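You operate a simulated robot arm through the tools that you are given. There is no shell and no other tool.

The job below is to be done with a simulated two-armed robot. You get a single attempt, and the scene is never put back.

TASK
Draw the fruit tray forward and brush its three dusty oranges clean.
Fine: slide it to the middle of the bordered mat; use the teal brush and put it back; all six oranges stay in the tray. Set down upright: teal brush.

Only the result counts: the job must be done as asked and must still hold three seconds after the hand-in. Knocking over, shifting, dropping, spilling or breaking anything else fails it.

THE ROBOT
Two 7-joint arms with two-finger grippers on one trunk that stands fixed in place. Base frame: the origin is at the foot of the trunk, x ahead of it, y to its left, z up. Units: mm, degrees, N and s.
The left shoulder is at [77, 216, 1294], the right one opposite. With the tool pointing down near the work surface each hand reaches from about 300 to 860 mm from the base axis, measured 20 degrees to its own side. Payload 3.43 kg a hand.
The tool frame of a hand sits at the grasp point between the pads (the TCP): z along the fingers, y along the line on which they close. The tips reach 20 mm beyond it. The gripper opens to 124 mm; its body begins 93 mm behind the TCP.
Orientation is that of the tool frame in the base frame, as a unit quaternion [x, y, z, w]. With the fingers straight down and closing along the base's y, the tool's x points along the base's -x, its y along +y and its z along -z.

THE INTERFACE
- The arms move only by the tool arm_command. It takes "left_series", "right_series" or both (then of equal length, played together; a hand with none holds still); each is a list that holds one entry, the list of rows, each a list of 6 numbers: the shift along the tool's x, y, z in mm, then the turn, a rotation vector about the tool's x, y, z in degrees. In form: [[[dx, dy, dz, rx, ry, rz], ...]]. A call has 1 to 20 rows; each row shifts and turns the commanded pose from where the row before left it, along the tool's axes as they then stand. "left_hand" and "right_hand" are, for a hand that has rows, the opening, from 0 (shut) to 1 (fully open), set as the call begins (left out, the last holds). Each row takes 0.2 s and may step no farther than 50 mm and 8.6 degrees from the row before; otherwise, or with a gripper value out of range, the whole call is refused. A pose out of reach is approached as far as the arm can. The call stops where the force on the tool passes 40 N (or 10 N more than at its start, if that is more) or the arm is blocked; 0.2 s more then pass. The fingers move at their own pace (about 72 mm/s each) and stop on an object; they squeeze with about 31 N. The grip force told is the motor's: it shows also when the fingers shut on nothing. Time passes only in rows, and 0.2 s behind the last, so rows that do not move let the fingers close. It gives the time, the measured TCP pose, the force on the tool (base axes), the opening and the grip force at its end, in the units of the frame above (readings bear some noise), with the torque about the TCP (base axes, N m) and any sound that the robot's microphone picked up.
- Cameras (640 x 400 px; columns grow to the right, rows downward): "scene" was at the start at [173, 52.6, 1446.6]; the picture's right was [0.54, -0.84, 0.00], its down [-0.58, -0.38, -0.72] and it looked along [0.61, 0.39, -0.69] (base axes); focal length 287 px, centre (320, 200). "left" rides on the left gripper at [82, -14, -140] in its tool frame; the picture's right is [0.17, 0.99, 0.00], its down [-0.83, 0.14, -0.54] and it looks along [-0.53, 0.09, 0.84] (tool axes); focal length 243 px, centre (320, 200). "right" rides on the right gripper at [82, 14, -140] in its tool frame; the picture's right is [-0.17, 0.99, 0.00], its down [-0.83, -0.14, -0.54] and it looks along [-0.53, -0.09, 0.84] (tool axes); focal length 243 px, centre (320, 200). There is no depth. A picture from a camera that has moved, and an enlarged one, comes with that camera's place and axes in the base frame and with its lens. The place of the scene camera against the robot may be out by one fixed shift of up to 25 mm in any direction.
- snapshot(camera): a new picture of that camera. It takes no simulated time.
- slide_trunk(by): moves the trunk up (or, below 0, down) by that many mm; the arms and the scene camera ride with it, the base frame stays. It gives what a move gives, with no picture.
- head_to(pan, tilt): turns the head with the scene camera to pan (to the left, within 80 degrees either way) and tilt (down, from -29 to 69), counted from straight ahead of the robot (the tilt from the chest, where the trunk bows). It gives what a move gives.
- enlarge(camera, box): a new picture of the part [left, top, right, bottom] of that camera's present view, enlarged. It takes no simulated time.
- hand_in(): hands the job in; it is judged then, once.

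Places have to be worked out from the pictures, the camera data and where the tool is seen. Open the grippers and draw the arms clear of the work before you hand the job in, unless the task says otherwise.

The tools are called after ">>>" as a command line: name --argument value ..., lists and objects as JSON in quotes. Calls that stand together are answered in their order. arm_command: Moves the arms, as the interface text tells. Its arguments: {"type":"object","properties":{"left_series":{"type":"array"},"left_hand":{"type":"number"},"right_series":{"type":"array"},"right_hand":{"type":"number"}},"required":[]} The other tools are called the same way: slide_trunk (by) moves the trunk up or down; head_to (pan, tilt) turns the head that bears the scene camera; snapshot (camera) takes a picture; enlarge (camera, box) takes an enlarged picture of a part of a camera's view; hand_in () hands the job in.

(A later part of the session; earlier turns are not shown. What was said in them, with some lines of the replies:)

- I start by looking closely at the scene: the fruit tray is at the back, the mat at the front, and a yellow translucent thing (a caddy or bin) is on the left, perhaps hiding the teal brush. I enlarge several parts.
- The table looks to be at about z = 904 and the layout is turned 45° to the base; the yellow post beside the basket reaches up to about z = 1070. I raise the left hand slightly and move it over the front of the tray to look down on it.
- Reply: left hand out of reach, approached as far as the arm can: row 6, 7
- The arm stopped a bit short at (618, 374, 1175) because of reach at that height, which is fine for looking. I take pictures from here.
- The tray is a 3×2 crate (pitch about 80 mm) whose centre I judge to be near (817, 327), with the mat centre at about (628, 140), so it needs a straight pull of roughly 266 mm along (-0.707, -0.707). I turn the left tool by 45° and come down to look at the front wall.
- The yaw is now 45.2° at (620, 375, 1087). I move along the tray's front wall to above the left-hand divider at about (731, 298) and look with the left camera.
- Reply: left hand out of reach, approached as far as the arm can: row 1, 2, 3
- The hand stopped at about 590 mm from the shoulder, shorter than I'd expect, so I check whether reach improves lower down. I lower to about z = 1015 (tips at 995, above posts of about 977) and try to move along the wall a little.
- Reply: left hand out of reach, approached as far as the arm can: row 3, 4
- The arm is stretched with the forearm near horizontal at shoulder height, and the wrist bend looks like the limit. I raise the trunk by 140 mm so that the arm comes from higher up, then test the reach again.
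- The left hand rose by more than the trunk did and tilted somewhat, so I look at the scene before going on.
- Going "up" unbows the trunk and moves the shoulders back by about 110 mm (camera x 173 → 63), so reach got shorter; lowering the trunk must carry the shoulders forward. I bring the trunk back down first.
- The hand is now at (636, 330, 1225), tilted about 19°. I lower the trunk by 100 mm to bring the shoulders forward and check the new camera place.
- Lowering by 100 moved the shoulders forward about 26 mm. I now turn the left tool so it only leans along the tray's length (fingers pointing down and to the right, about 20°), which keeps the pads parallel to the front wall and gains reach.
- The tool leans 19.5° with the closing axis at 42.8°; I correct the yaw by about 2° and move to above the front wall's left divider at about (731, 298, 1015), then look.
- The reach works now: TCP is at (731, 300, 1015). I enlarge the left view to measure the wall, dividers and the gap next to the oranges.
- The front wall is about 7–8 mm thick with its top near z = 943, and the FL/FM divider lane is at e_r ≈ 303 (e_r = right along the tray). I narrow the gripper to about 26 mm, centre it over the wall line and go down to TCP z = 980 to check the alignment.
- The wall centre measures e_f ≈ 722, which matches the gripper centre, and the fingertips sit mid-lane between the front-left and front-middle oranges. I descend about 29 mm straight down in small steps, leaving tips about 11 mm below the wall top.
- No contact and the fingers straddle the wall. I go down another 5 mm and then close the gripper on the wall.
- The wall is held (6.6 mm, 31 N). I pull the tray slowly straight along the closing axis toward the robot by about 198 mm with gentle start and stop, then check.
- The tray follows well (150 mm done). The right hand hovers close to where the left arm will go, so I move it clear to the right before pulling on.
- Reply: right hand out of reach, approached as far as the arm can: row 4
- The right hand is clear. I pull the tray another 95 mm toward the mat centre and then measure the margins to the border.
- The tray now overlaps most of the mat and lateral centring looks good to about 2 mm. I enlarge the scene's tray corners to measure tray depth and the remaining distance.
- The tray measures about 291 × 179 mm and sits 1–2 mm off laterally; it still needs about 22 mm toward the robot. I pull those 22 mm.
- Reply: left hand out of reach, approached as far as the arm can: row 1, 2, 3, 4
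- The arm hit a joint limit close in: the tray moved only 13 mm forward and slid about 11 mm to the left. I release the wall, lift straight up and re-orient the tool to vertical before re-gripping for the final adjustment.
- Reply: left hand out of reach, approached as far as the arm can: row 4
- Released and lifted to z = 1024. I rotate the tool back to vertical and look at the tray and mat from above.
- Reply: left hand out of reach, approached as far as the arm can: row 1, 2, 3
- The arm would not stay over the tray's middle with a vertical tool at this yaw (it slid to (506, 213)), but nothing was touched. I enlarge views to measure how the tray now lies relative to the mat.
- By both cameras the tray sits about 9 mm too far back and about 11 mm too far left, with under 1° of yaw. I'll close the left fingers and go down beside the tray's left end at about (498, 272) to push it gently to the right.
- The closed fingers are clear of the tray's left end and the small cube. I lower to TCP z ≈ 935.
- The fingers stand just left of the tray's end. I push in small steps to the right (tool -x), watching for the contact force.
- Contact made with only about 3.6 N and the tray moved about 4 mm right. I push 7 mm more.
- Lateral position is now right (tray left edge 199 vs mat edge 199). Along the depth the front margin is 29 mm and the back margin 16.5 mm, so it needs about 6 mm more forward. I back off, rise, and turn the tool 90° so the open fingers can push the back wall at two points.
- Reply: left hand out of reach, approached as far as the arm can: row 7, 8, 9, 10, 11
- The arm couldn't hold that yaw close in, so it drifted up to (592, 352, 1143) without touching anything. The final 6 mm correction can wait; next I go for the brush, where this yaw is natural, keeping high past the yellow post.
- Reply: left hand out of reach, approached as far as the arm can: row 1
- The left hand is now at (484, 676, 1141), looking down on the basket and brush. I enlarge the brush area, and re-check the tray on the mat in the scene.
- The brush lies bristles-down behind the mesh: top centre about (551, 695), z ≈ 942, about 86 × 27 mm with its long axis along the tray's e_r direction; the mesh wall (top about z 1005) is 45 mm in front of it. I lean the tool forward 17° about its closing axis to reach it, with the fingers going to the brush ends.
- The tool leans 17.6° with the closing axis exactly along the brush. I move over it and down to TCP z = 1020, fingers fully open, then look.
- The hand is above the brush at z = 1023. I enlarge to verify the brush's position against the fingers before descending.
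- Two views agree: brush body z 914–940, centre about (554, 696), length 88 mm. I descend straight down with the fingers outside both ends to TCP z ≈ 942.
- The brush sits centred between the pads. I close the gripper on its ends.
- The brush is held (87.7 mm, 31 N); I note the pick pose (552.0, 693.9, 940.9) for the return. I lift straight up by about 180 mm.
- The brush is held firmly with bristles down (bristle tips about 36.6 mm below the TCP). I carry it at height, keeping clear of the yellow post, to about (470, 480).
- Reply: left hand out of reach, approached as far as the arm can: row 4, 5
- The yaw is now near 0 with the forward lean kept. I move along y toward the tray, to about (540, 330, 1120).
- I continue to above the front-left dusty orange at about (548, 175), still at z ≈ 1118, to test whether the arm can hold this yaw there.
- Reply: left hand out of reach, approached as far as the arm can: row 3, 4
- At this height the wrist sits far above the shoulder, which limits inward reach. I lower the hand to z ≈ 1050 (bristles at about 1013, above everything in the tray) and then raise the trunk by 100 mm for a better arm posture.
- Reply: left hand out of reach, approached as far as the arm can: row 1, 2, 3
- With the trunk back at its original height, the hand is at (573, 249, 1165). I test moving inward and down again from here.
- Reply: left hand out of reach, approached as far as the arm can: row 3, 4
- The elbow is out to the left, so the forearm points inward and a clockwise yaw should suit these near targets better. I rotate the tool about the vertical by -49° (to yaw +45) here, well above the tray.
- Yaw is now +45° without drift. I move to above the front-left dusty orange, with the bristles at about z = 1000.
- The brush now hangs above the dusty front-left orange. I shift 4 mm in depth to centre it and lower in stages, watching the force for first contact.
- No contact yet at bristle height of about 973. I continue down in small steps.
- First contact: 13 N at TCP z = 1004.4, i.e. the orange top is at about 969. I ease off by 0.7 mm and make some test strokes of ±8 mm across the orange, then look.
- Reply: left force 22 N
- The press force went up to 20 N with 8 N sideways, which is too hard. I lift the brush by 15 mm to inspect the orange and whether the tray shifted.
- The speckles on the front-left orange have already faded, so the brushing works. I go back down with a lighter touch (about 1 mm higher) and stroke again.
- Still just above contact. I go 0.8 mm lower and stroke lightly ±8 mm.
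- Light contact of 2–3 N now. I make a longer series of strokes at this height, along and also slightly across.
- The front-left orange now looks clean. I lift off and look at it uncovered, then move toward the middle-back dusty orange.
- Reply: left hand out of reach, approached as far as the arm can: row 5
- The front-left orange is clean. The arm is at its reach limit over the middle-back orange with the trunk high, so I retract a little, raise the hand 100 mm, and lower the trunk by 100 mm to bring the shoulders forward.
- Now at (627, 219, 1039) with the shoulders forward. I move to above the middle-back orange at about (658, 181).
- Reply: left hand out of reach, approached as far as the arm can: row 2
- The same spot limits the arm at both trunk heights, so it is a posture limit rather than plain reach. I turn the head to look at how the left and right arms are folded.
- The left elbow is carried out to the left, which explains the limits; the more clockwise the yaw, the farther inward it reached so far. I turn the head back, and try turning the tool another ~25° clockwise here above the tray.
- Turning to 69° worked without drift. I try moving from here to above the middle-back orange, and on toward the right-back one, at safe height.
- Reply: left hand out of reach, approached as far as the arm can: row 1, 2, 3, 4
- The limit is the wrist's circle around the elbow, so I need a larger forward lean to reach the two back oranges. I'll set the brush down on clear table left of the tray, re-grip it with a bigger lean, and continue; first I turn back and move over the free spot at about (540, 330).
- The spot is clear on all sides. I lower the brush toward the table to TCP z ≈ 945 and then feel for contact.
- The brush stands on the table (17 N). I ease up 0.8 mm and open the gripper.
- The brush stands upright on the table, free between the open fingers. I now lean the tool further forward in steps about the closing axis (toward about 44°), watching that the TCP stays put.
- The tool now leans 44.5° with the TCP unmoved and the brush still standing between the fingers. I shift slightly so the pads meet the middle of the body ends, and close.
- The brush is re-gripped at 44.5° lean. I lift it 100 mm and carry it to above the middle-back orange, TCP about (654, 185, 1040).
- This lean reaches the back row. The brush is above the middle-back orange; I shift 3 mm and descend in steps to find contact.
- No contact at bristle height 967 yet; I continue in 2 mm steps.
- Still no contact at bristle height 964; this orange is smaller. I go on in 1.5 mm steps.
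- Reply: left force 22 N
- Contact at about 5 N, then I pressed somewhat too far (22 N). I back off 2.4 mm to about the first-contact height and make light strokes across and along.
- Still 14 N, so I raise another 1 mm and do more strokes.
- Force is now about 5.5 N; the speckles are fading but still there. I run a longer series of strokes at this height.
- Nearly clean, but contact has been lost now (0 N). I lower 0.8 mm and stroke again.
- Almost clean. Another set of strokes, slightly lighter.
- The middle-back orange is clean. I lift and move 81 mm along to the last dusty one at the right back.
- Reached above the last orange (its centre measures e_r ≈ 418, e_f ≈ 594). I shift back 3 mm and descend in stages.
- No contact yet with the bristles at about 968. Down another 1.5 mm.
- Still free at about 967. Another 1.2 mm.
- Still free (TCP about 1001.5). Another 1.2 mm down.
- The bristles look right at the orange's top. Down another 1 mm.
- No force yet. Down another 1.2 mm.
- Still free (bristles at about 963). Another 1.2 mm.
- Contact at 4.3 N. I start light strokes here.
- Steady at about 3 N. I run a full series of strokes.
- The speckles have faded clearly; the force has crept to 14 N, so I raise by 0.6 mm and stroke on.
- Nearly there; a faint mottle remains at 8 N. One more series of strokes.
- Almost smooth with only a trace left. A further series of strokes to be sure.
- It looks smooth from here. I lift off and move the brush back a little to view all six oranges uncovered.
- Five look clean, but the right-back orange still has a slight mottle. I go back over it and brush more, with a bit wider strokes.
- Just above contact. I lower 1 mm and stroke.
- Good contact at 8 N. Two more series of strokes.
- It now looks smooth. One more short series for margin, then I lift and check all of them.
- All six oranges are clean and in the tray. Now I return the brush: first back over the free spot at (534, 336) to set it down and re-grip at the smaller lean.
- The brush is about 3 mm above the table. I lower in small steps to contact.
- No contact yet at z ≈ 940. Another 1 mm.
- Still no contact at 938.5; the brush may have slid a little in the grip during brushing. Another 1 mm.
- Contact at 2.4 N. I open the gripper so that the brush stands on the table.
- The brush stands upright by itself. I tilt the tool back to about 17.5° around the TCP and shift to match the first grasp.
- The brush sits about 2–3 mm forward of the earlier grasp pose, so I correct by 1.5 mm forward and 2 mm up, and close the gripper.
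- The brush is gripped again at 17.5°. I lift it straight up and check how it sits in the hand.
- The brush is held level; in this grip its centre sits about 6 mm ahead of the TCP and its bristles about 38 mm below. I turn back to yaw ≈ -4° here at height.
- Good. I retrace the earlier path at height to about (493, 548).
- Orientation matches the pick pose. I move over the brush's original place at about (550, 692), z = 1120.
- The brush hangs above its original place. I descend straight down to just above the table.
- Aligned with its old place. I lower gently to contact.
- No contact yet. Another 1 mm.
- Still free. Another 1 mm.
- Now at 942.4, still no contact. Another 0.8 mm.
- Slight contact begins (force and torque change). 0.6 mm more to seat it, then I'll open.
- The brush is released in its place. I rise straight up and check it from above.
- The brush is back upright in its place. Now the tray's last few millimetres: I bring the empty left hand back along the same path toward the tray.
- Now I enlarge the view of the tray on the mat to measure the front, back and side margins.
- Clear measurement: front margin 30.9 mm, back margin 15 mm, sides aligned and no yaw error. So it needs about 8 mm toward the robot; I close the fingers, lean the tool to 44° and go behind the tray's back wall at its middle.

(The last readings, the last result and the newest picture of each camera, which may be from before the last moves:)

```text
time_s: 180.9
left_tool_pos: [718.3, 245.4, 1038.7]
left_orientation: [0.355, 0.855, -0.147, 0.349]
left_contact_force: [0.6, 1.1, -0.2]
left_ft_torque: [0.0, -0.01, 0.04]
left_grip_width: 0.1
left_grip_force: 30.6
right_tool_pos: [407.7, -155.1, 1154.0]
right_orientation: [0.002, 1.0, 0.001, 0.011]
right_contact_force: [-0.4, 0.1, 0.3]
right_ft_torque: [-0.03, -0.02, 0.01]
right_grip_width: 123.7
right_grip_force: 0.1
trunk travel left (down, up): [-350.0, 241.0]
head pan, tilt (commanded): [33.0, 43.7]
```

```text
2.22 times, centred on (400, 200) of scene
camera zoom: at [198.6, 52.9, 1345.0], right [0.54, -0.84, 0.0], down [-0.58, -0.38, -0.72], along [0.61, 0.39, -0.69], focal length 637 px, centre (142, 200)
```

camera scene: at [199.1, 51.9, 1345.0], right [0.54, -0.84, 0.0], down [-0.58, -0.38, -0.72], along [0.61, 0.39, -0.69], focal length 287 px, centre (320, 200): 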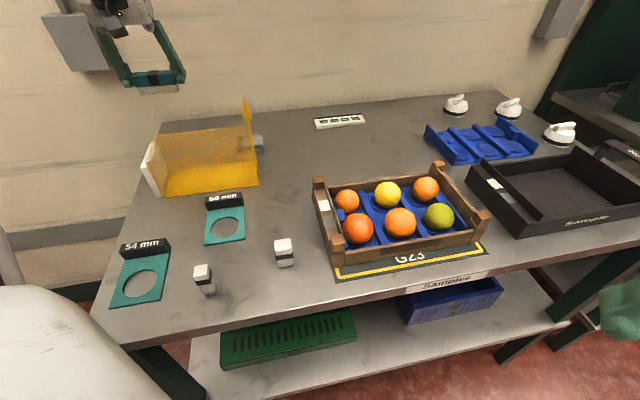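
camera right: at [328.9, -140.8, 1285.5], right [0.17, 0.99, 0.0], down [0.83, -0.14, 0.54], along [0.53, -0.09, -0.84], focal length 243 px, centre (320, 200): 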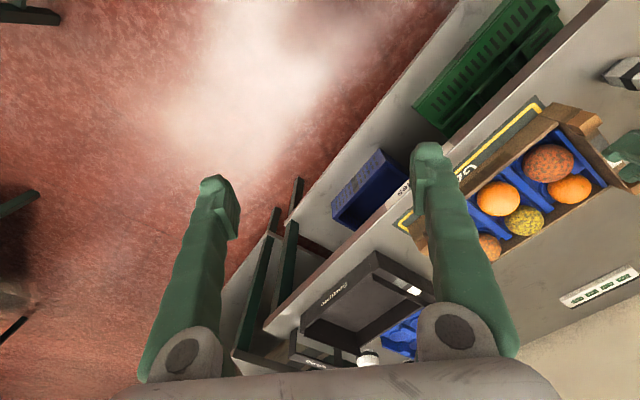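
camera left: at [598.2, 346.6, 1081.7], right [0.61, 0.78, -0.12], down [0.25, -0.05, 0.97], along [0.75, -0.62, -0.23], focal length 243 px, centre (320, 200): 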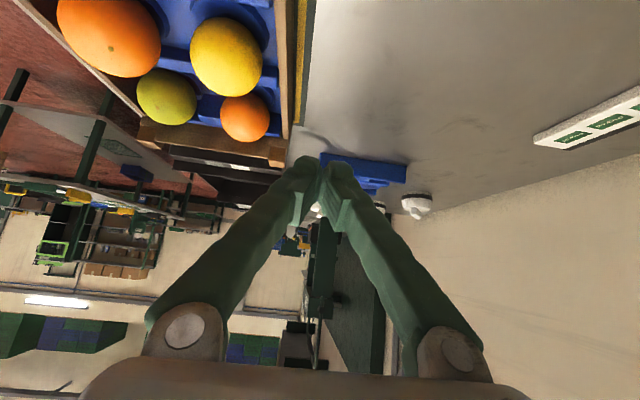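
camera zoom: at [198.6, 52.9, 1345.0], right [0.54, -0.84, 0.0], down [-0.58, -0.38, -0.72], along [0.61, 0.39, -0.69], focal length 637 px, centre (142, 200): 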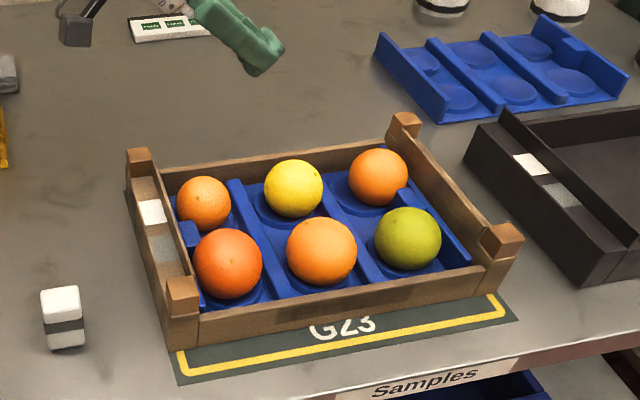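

The closed fingers are clear behind the tray. I go straight down to TCP z ≈ 945.

>>> arm_command --left_series '[[[22, 0, 22.3, 0, 0, 0], [22, 0, 22.3, 0, 0, 0], [22, 0, 22.3, 0, 0, 0], [0, 0, 0, 0, 0, 0]]]'

>>> enlarge --camera "left" --box '[180, 40, 460, 260]'

>>> enlarge --camera "scene" --box '[300, 110, 500, 290]'

```text
time_s: 181.9
left_tool_pos: [717.0, 242.6, 944.6]
left_orientation: [0.355, 0.855, -0.147, 0.349]
left_contact_force: [0.1, -0.3, -0.4]
left_ft_torque: [0.01, -0.05, -0.02]
left_grip_width: 0.2
left_grip_force: 31.1
right_tool_pos: [406.7, -156.1, 1154.3]
right_orientation: [0.002, 1.0, 0.001, 0.011]
right_contact_force: [0.3, -0.5, 1.0]
right_ft_torque: [0.0, 0.03, -0.02]
right_grip_width: 124.1
right_grip_force: 0.1
trunk travel left (down, up): [-350.0, 241.0]
head pan, tilt (commanded): [33.0, 43.7]
```

```text
1.82 times, centred on (320, 150) of left
camera zoom: at [597.2, 344.6, 987.5], right [0.61, 0.78, -0.12], down [0.25, -0.05, 0.97], along [0.75, -0.62, -0.23], focal length 441 px, centre (320, 291)
```

zoom: 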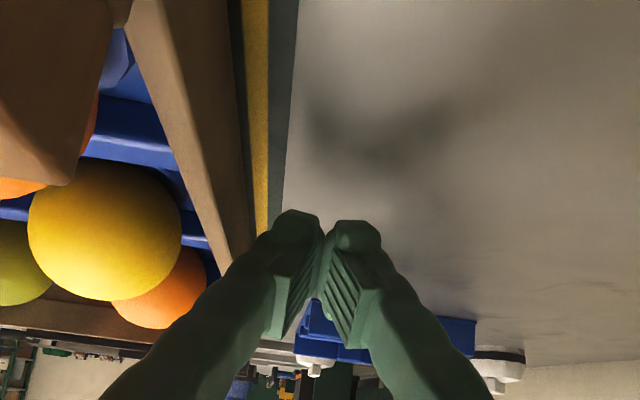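

```text
2.22 times, centred on (400, 200) of scene
camera zoom: at [199.2, 52.5, 1344.9], right [0.54, -0.84, 0.0], down [-0.58, -0.38, -0.72], along [0.61, 0.39, -0.69], focal length 637 px, centre (142, 200)
```

zoom: 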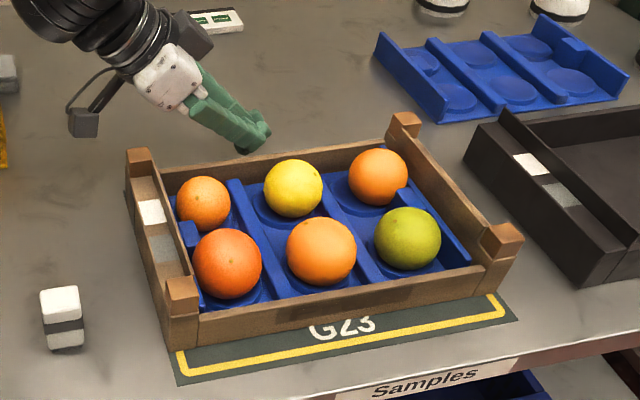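

The fingers stand behind the back wall at its middle. I push toward the robot in small steps, watching for contact.

>>> arm_command --left_series '[[[0, -5, 0, 0, 0, 0], [0, -4, 0, 0, 0, 0], [0, 0, 0, 0, 0, 0]]]'

>>> arm_command --left_series '[[[0, -3, 0, 0, 0, 0], [0, 0, 0, 0, 0, 0]]]'

>>> enlarge --camera "left" --box '[180, 40, 460, 260]'

```text
time_s: 182.7
left_tool_pos: [710.4, 238.2, 943.8]
left_orientation: [0.354, 0.856, -0.146, 0.349]
left_contact_force: [-0.4, 0.6, -0.5]
left_ft_torque: [-0.02, 0.01, 0.01]
left_grip_width: 0.2
left_grip_force: 31.0
right_tool_pos: [408.1, -155.4, 1155.0]
right_orientation: [0.002, 1.0, 0.001, 0.01]
right_contact_force: [-0.2, 0.1, 1.1]
right_ft_torque: [0.01, 0.01, -0.02]
right_grip_width: 124.2
right_grip_force: 0.0
trunk travel left (down, up): [-350.0, 241.0]
head pan, tilt (commanded): [33.0, 43.7]
```

```text
time_s: 183.3
left_tool_pos: [708.1, 235.3, 943.7]
left_orientation: [0.354, 0.856, -0.145, 0.348]
left_contact_force: [0.1, -0.4, -0.8]
left_ft_torque: [0.02, 0.01, 0.02]
left_grip_width: 0.0
left_grip_force: 30.5
right_tool_pos: [408.6, -154.5, 1154.6]
right_orientation: [0.001, 1.0, 0.001, 0.01]
right_contact_force: [0.5, -0.3, -1.1]
right_ft_torque: [-0.04, 0.02, -0.02]
right_grip_width: 124.3
right_grip_force: 0.1
trunk travel left (down, up): [-350.0, 241.0]
head pan, tilt (commanded): [33.0, 43.7]
```

```text
1.82 times, centred on (320, 150) of left
camera zoom: at [588.5, 337.1, 986.8], right [0.61, 0.78, -0.12], down [0.25, -0.05, 0.97], along [0.75, -0.62, -0.23], focal length 441 px, centre (320, 291)
```

zoom: 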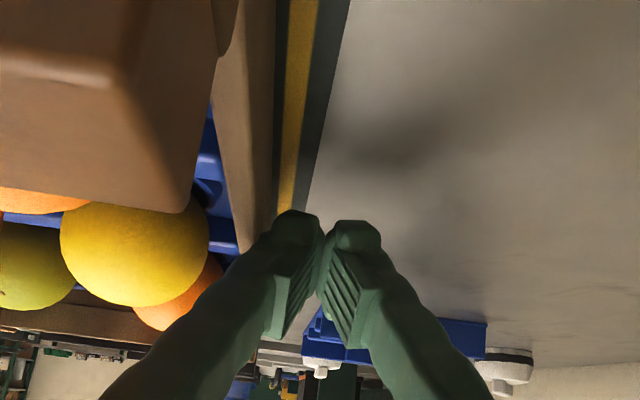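

Almost touching. The hand camera passes close beside the tray's back-left post, so I raise the hand 4 mm for safety and then push on in 2 mm steps.

>>> arm_command --left_series '[[[-2.8, 0, -2.85, 0, 0, 0], [0, -2, 0, 0, 0, 0], [0, 0, 0, 0, 0, 0]]]'

>>> arm_command --left_series '[[[0, -2, 0, 0, 0, 0], [0, 0, 0, 0, 0, 0]]]'

```text
time_s: 184.1
left_tool_pos: [705.8, 234.7, 946.9]
left_orientation: [0.353, 0.855, -0.145, 0.35]
left_contact_force: [-0.2, -0.2, 0.7]
left_ft_torque: [0.02, 0.03, 0.01]
left_grip_width: 0.0
left_grip_force: 31.0
right_tool_pos: [407.5, -155.1, 1154.9]
right_orientation: [0.002, 1.0, 0.001, 0.01]
right_contact_force: [0.4, 1.0, -0.6]
right_ft_torque: [0.01, 0.01, 0.02]
right_grip_width: 123.9
right_grip_force: 0.1
trunk travel left (down, up): [-350.0, 241.0]
head pan, tilt (commanded): [33.0, 43.7]
```

```text
time_s: 184.7
left_tool_pos: [704.7, 233.3, 947.6]
left_orientation: [0.355, 0.855, -0.147, 0.348]
left_contact_force: [-0.6, -0.4, -0.2]
left_ft_torque: [0.0, -0.04, -0.03]
left_grip_width: 0.0
left_grip_force: 30.8
right_tool_pos: [407.8, -156.3, 1153.5]
right_orientation: [0.002, 1.0, 0.001, 0.01]
right_contact_force: [-0.2, -0.1, 0.3]
right_ft_torque: [-0.02, 0.0, -0.03]
right_grip_width: 124.3
right_grip_force: 0.1
trunk travel left (down, up): [-350.0, 241.0]
head pan, tilt (commanded): [33.0, 43.7]
```

No contact yet (e_f ≈ 663). Another 2 mm.

>>> arm_command --left_series '[[[0, -2, 0, 0, 0, 0], [0, 0, 0, 0, 0, 0]]]'

>>> enlarge --camera "left" --box '[180, 40, 460, 260]'

```text
time_s: 185.3
left_tool_pos: [703.2, 233.2, 950.0]
left_orientation: [0.354, 0.855, -0.146, 0.349]
left_contact_force: [-0.2, -0.3, -0.4]
left_ft_torque: [0.0, 0.04, 0.01]
left_grip_width: 0.0
left_grip_force: 31.4
right_tool_pos: [408.0, -154.9, 1153.7]
right_orientation: [0.002, 1.0, 0.001, 0.01]
right_contact_force: [0.0, -0.5, -0.9]
right_ft_torque: [-0.02, 0.0, 0.0]
right_grip_width: 123.9
right_grip_force: 0.1
trunk travel left (down, up): [-350.0, 241.0]
head pan, tilt (commanded): [33.0, 43.7]
```

```text
1.82 times, centred on (320, 150) of left
camera zoom: at [583.7, 334.3, 991.7], right [0.61, 0.78, -0.12], down [0.25, -0.05, 0.97], along [0.75, -0.62, -0.23], focal length 441 px, centre (320, 291)
```

zoom: 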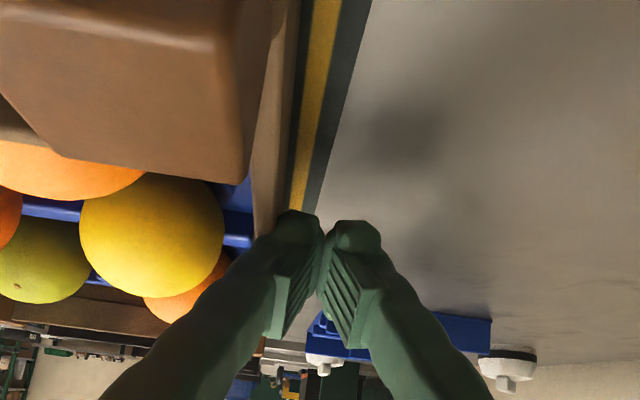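

Still a small gap. 2 mm more.

>>> arm_command --left_series '[[[0, -2, 0, 0, 0, 0], [0, 0, 0, 0, 0, 0]]]'

>>> arm_command --left_series '[[[0, -2, 0, 0, 0, 0], [0, 0, 0, 0, 0, 0]]]'

```text
time_s: 185.9
left_tool_pos: [700.9, 231.6, 946.8]
left_orientation: [0.354, 0.855, -0.146, 0.349]
left_contact_force: [1.2, 0.8, 1.4]
left_ft_torque: [-0.01, -0.01, -0.03]
left_grip_width: 0.0
left_grip_force: 31.1
right_tool_pos: [406.8, -155.0, 1153.4]
right_orientation: [0.001, 1.0, 0.001, 0.01]
right_contact_force: [-0.1, -0.8, -0.5]
right_ft_torque: [-0.03, 0.03, 0.03]
right_grip_width: 123.9
right_grip_force: 0.0
trunk travel left (down, up): [-350.0, 241.0]
head pan, tilt (commanded): [33.0, 43.7]
```

```text
time_s: 186.5
left_tool_pos: [701.4, 231.7, 948.4]
left_orientation: [0.354, 0.855, -0.147, 0.349]
left_contact_force: [3.5, 3.4, 1.8]
left_ft_torque: [0.0, 0.03, -0.03]
left_grip_width: 0.2
left_grip_force: 31.0
right_tool_pos: [407.6, -155.5, 1153.3]
right_orientation: [0.002, 1.0, 0.001, 0.01]
right_contact_force: [-0.9, 0.5, 0.2]
right_ft_torque: [-0.02, 0.03, 0.0]
right_grip_width: 123.9
right_grip_force: 0.0
trunk travel left (down, up): [-350.0, 241.0]
head pan, tilt (commanded): [33.0, 43.7]
```

Contact now (about 5 N, tray starting to slide). I push about 6 mm further.

>>> arm_command --left_series '[[[0, -2, 0, 0, 0, 0], [0, -2, 0, 0, 0, 0], [0, -2, 0, 0, 0, 0], [0, 0, 0, 0, 0, 0]]]'

>>> enlarge --camera "scene" --box '[300, 150, 500, 290]'

>>> enlarge --camera "left" --box '[180, 40, 460, 260]'

```text
time_s: 187.5
left_tool_pos: [695.1, 226.0, 948.6]
left_orientation: [0.354, 0.856, -0.146, 0.347]
left_contact_force: [3.5, 2.2, 2.4]
left_ft_torque: [0.0, 0.01, 0.0]
left_grip_width: 0.2
left_grip_force: 31.1
right_tool_pos: [408.2, -154.2, 1154.1]
right_orientation: [0.001, 1.0, 0.001, 0.009]
right_contact_force: [-0.1, -0.8, 0.7]
right_ft_torque: [0.0, 0.0, 0.02]
right_grip_width: 124.0
right_grip_force: 0.0
trunk travel left (down, up): [-350.0, 241.0]
head pan, tilt (commanded): [33.0, 43.7]
```

```text
2.86 times, centred on (400, 220) of scene
camera zoom: at [199.8, 52.9, 1344.8], right [0.54, -0.84, 0.0], down [-0.58, -0.38, -0.72], along [0.61, 0.39, -0.69], focal length 819 px, centre (91, 143)
```

zoom: 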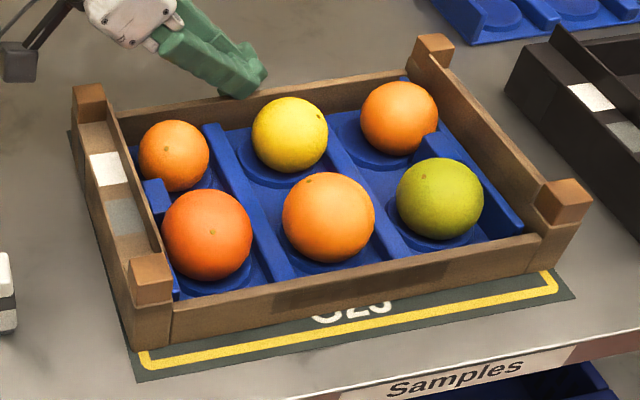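

```text
1.82 times, centred on (320, 150) of left
camera zoom: at [576.4, 327.4, 991.4], right [0.61, 0.78, -0.12], down [0.25, -0.05, 0.97], along [0.75, -0.62, -0.23], focal length 441 px, centre (320, 291)
```

zoom: 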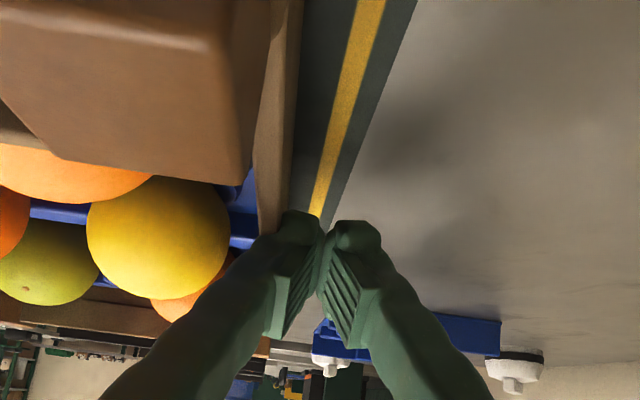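

The tray moved about 9 mm. I retreat from the wall, rise, and return to the viewing pose to measure the margins.

>>> arm_command --left_series '[[[0, 6, 0, 0, 0, 0], [0, 10, 0, 0, 0, 0], [-17.5, 0, -17.8, 0, 0, 0], [-17.5, 0, -17.8, 0, 0, 0], [-17.5, 0, -17.8, 0, 0, 0], [-17.5, 0, -17.8, 0, 0, 0], [12.6, -12.9, -39.4, 0, 0, 0], [12.6, -12.9, -39.4, 0, 0, 0], [12.6, -12.9, -39.4, 0, 0, 0], [12.6, -12.9, -39.4, 0, 0, 0], [12.6, -10, -39.4, 0, 0, 0], [0, 0, 0, 0, 0, 0]]]'

>>> arm_command --left_series '[[[0, 0, 0, 0, 6.75, 0], [0, 0, 0, 0, 6.75, 0], [0, 0, 0, 0, 6.75, 0], [0, 0, 0, 0, 6.75, 0], [0, 0, 0, 0, 0, 0]]]'

>>> snapshot --camera "left"

```text
time_s: 190.1
left_tool_pos: [537.0, 323.5, 1142.6]
left_orientation: [0.354, 0.855, -0.147, 0.348]
left_contact_force: [-0.1, -1.1, -0.2]
left_ft_torque: [-0.01, 0.04, 0.0]
left_grip_width: 0.0
left_grip_force: 30.4
right_tool_pos: [407.8, -155.9, 1153.2]
right_orientation: [0.002, 1.0, 0.001, 0.009]
right_contact_force: [-1.1, 0.1, -0.4]
right_ft_torque: [0.02, 0.03, 0.0]
right_grip_width: 124.0
right_grip_force: 0.0
trunk travel left (down, up): [-350.0, 241.0]
head pan, tilt (commanded): [33.0, 43.7]
```

```text
time_s: 191.3
left_tool_pos: [534.2, 325.1, 1144.6]
left_orientation: [0.378, 0.913, -0.06, 0.139]
left_contact_force: [-0.4, 0.3, 0.0]
left_ft_torque: [0.03, 0.01, 0.0]
left_grip_width: 0.2
left_grip_force: 31.3
right_tool_pos: [407.5, -154.5, 1154.3]
right_orientation: [0.001, 1.0, 0.001, 0.01]
right_contact_force: [0.5, 0.4, 0.6]
right_ft_torque: [-0.01, -0.02, 0.01]
right_grip_width: 124.0
right_grip_force: 0.0
trunk travel left (down, up): [-350.0, 241.0]
head pan, tilt (commanded): [33.0, 43.7]
```

```text
taken
camera left: at [441.6, 400.1, 1253.8], right [0.59, 0.81, -0.05], down [0.55, -0.35, 0.76], along [0.6, -0.48, -0.64], focal length 243 px, centre (320, 200)
```

left: 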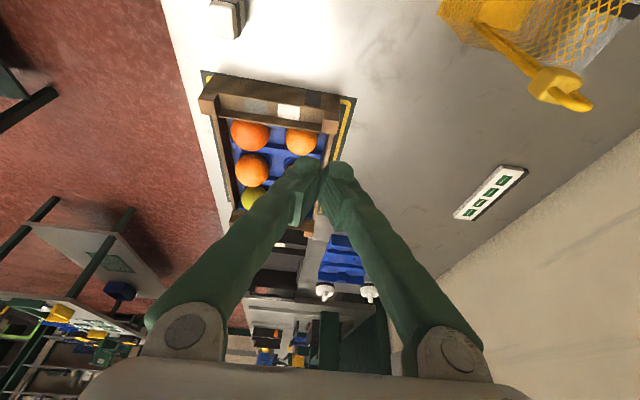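

>>> enlarge --camera "left" --box '[180, 60, 370, 160]'

>>> enlarge --camera "scene" --box '[300, 150, 500, 290]'

>>> enlarge --camera "scene" --box '[430, 200, 510, 270]'

```text
3.37 times, centred on (275, 110) of left
camera zoom: at [441.6, 400.1, 1253.8], right [0.59, 0.81, -0.05], down [0.55, -0.35, 0.76], along [0.6, -0.48, -0.64], focal length 817 px, centre (472, 503)
```

zoom: 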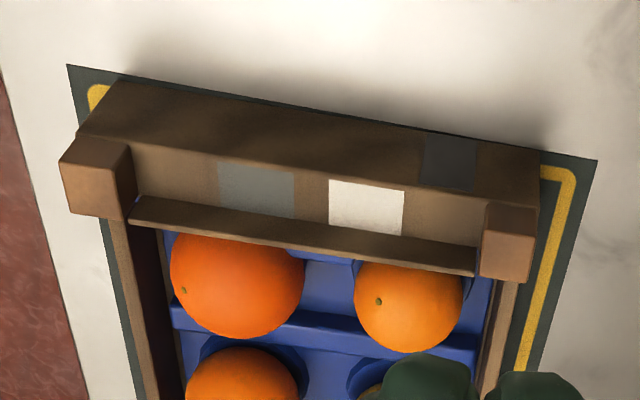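

```text
2.86 times, centred on (400, 220) of scene
camera zoom: at [199.2, 53.9, 1344.9], right [0.54, -0.84, 0.0], down [-0.58, -0.38, -0.72], along [0.61, 0.39, -0.69], focal length 819 px, centre (91, 143)
```

zoom: 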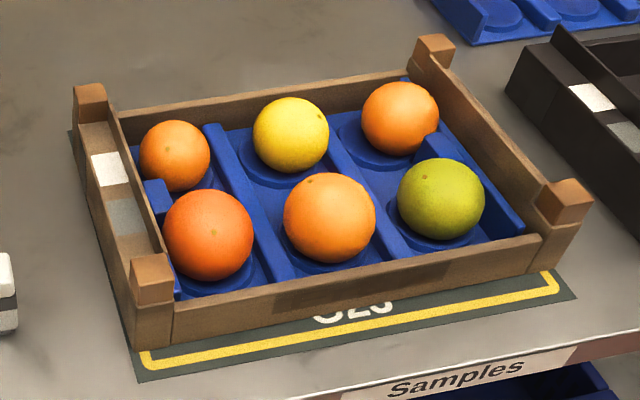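

```text
5.71 times, centred on (470, 235) of scene
camera zoom: at [199.2, 53.9, 1344.9], right [0.54, -0.84, 0.0], down [-0.58, -0.38, -0.72], along [0.61, 0.39, -0.69], focal length 1638 px, centre (-537, 0)
```

zoom: 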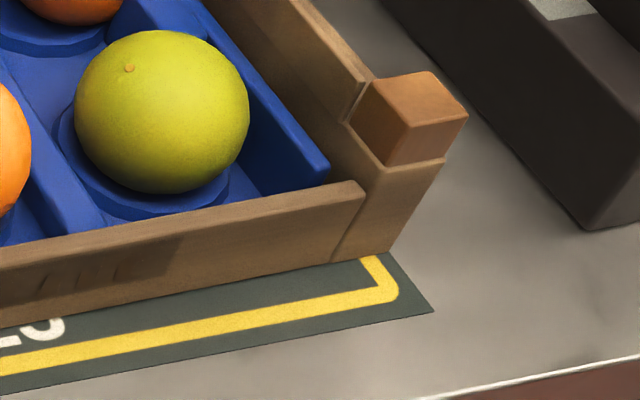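

Front margin 22.4 mm, back 25.5 mm, left edge flush with the mat's as planned, so the tray is centred to within about 2 mm and all six oranges are clean inside it. I open the left gripper and draw the arm away to the left.

>>> arm_command --left_series '[[[0, 0, 0, -2.46, 0, -7.79], [0, 0, 0, -2.46, 0, -7.79], [0, 0, 0, -2.46, 0, -7.79], [0, 0, 0, -2.46, 0, -7.79], [0, 0, 0, -2.46, 0, -7.79], [0, 0, 0, -2.46, 0, -7.79], [5.2, 44.2, -4.5, 0, 0, 0], [5.2, 44.2, -4.5, 0, 0, 0], [5.2, 44.2, -4.5, 0, 0, 0], [5.2, 44.2, -4.5, 0, 0, 0], [5.2, 44.2, -4.5, 0, 0, 0], [0, 0, 0, 0, 0, 0]]]' --left_hand 1.0

>>> snapshot --camera "scene"

>>> snapshot --camera "left"

```text
time_s: 193.9
left_tool_pos: [488.9, 540.6, 1158.7]
left_orientation: [-0.034, 0.988, 0.006, 0.15]
left_contact_force: [1.3, 0.1, 0.5]
left_ft_torque: [-0.03, 0.02, 0.03]
left_grip_width: 124.0
left_grip_force: 0.0
right_tool_pos: [407.8, -156.7, 1153.4]
right_orientation: [0.002, 1.0, 0.001, 0.01]
right_contact_force: [-0.4, -0.6, 0.2]
right_ft_torque: [0.01, 0.01, -0.01]
right_grip_width: 124.1
right_grip_force: 0.0
trunk travel left (down, up): [-350.0, 241.0]
head pan, tilt (commanded): [33.0, 43.7]
```

```text
taken
camera scene: at [199.9, 52.0, 1344.8], right [0.54, -0.84, 0.0], down [-0.58, -0.38, -0.72], along [0.61, 0.39, -0.69], focal length 287 px, centre (320, 200)
```

scene: 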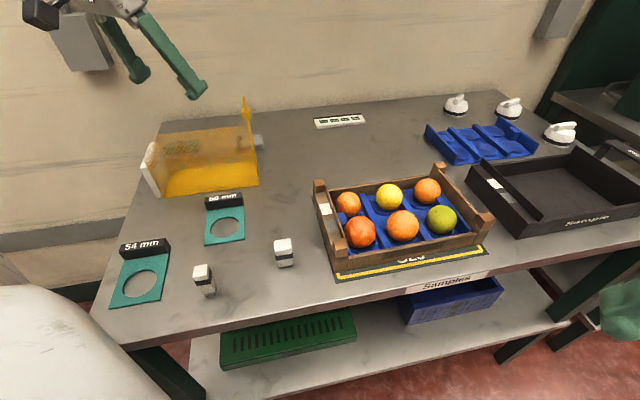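

```text
taken
camera left: at [370.9, 517.9, 1268.2], right [-0.23, 0.97, -0.05], down [0.62, 0.18, 0.76], along [0.75, 0.14, -0.65], focal length 243 px, centre (320, 200)
```

left: 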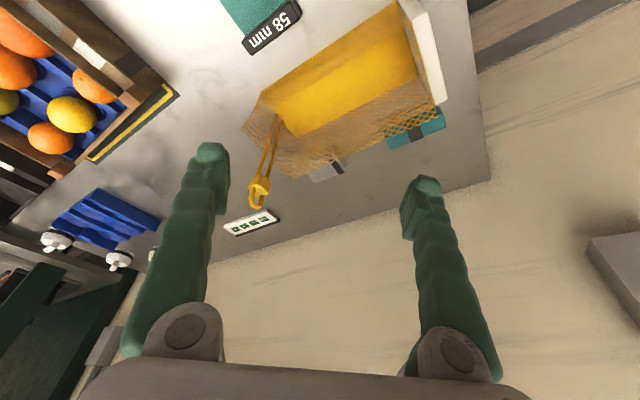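

Everything else stands where it was, the brush is behind the mesh, and both hands are open and clear. A last close look at the oranges and the brush before handing in.

>>> enlarge --camera "scene" --box '[320, 160, 480, 260]'

>>> enlarge --camera "left" --box '[300, 60, 480, 200]'

```text
4.00 times, centred on (400, 210) of scene
camera zoom: at [199.9, 52.0, 1344.8], right [0.54, -0.84, 0.0], down [-0.58, -0.38, -0.72], along [0.61, 0.39, -0.69], focal length 1146 px, centre (0, 160)
```

zoom: 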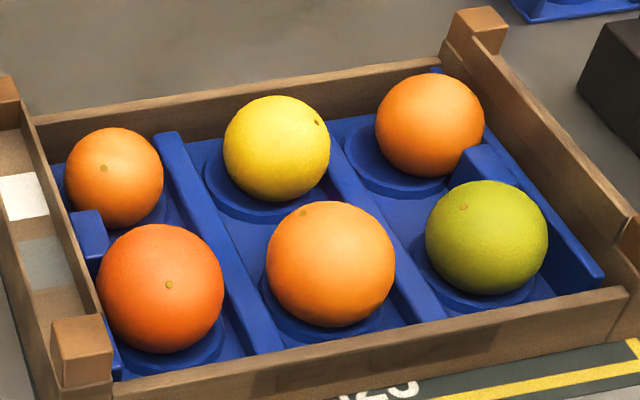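

```text
2.86 times, centred on (390, 130) of left
camera zoom: at [370.9, 517.9, 1268.2], right [-0.23, 0.97, -0.05], down [0.62, 0.18, 0.76], along [0.75, 0.14, -0.65], focal length 693 px, centre (120, 400)
```

zoom: 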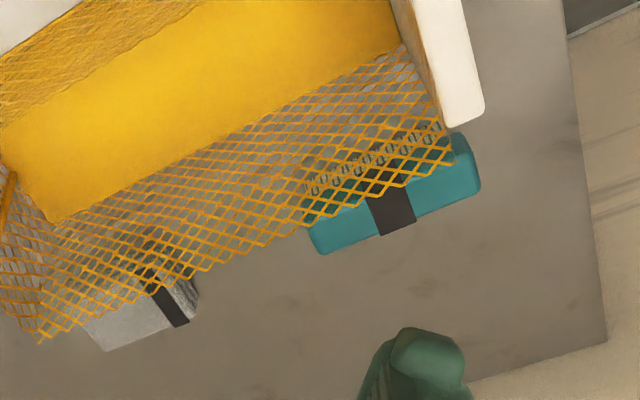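

All six oranges are in the tray and show no dust. The tray is centred on the mat, the teal brush is upright in its old place, and both arms are open and clear, so I hand in the job.

>>> hand_in

```text
The job is handed in.
```

The job is handed in. The fruit tray is in the middle of the bordered mat and its three dusty oranges are brushed clean. I got no verdict back, so the points below come from my last pictures.

- **Tray:** it is within about 2 mm of the mat's centre, with a 22 mm margin at the front and 25 mm at the back. It is square to the mat to within about 1°.
- **Oranges:** all six are in the tray, and no speckles show on any of them.
- **Teal brush:** it is back behind the yellow mesh, bristles down, within a few millimetres of where I picked it up.
- **Everything else:** the other items on the table look where they were at the start. Both grippers are open and the arms are clear of the work.

- **Tray position:** the first pull ended about 9 mm too far back and 11 mm too far left, so I nudged the tray into place with closed fingers.
- **Brush:** I also stood the brush on clear table twice to change my grip so the arm could reach the back row.
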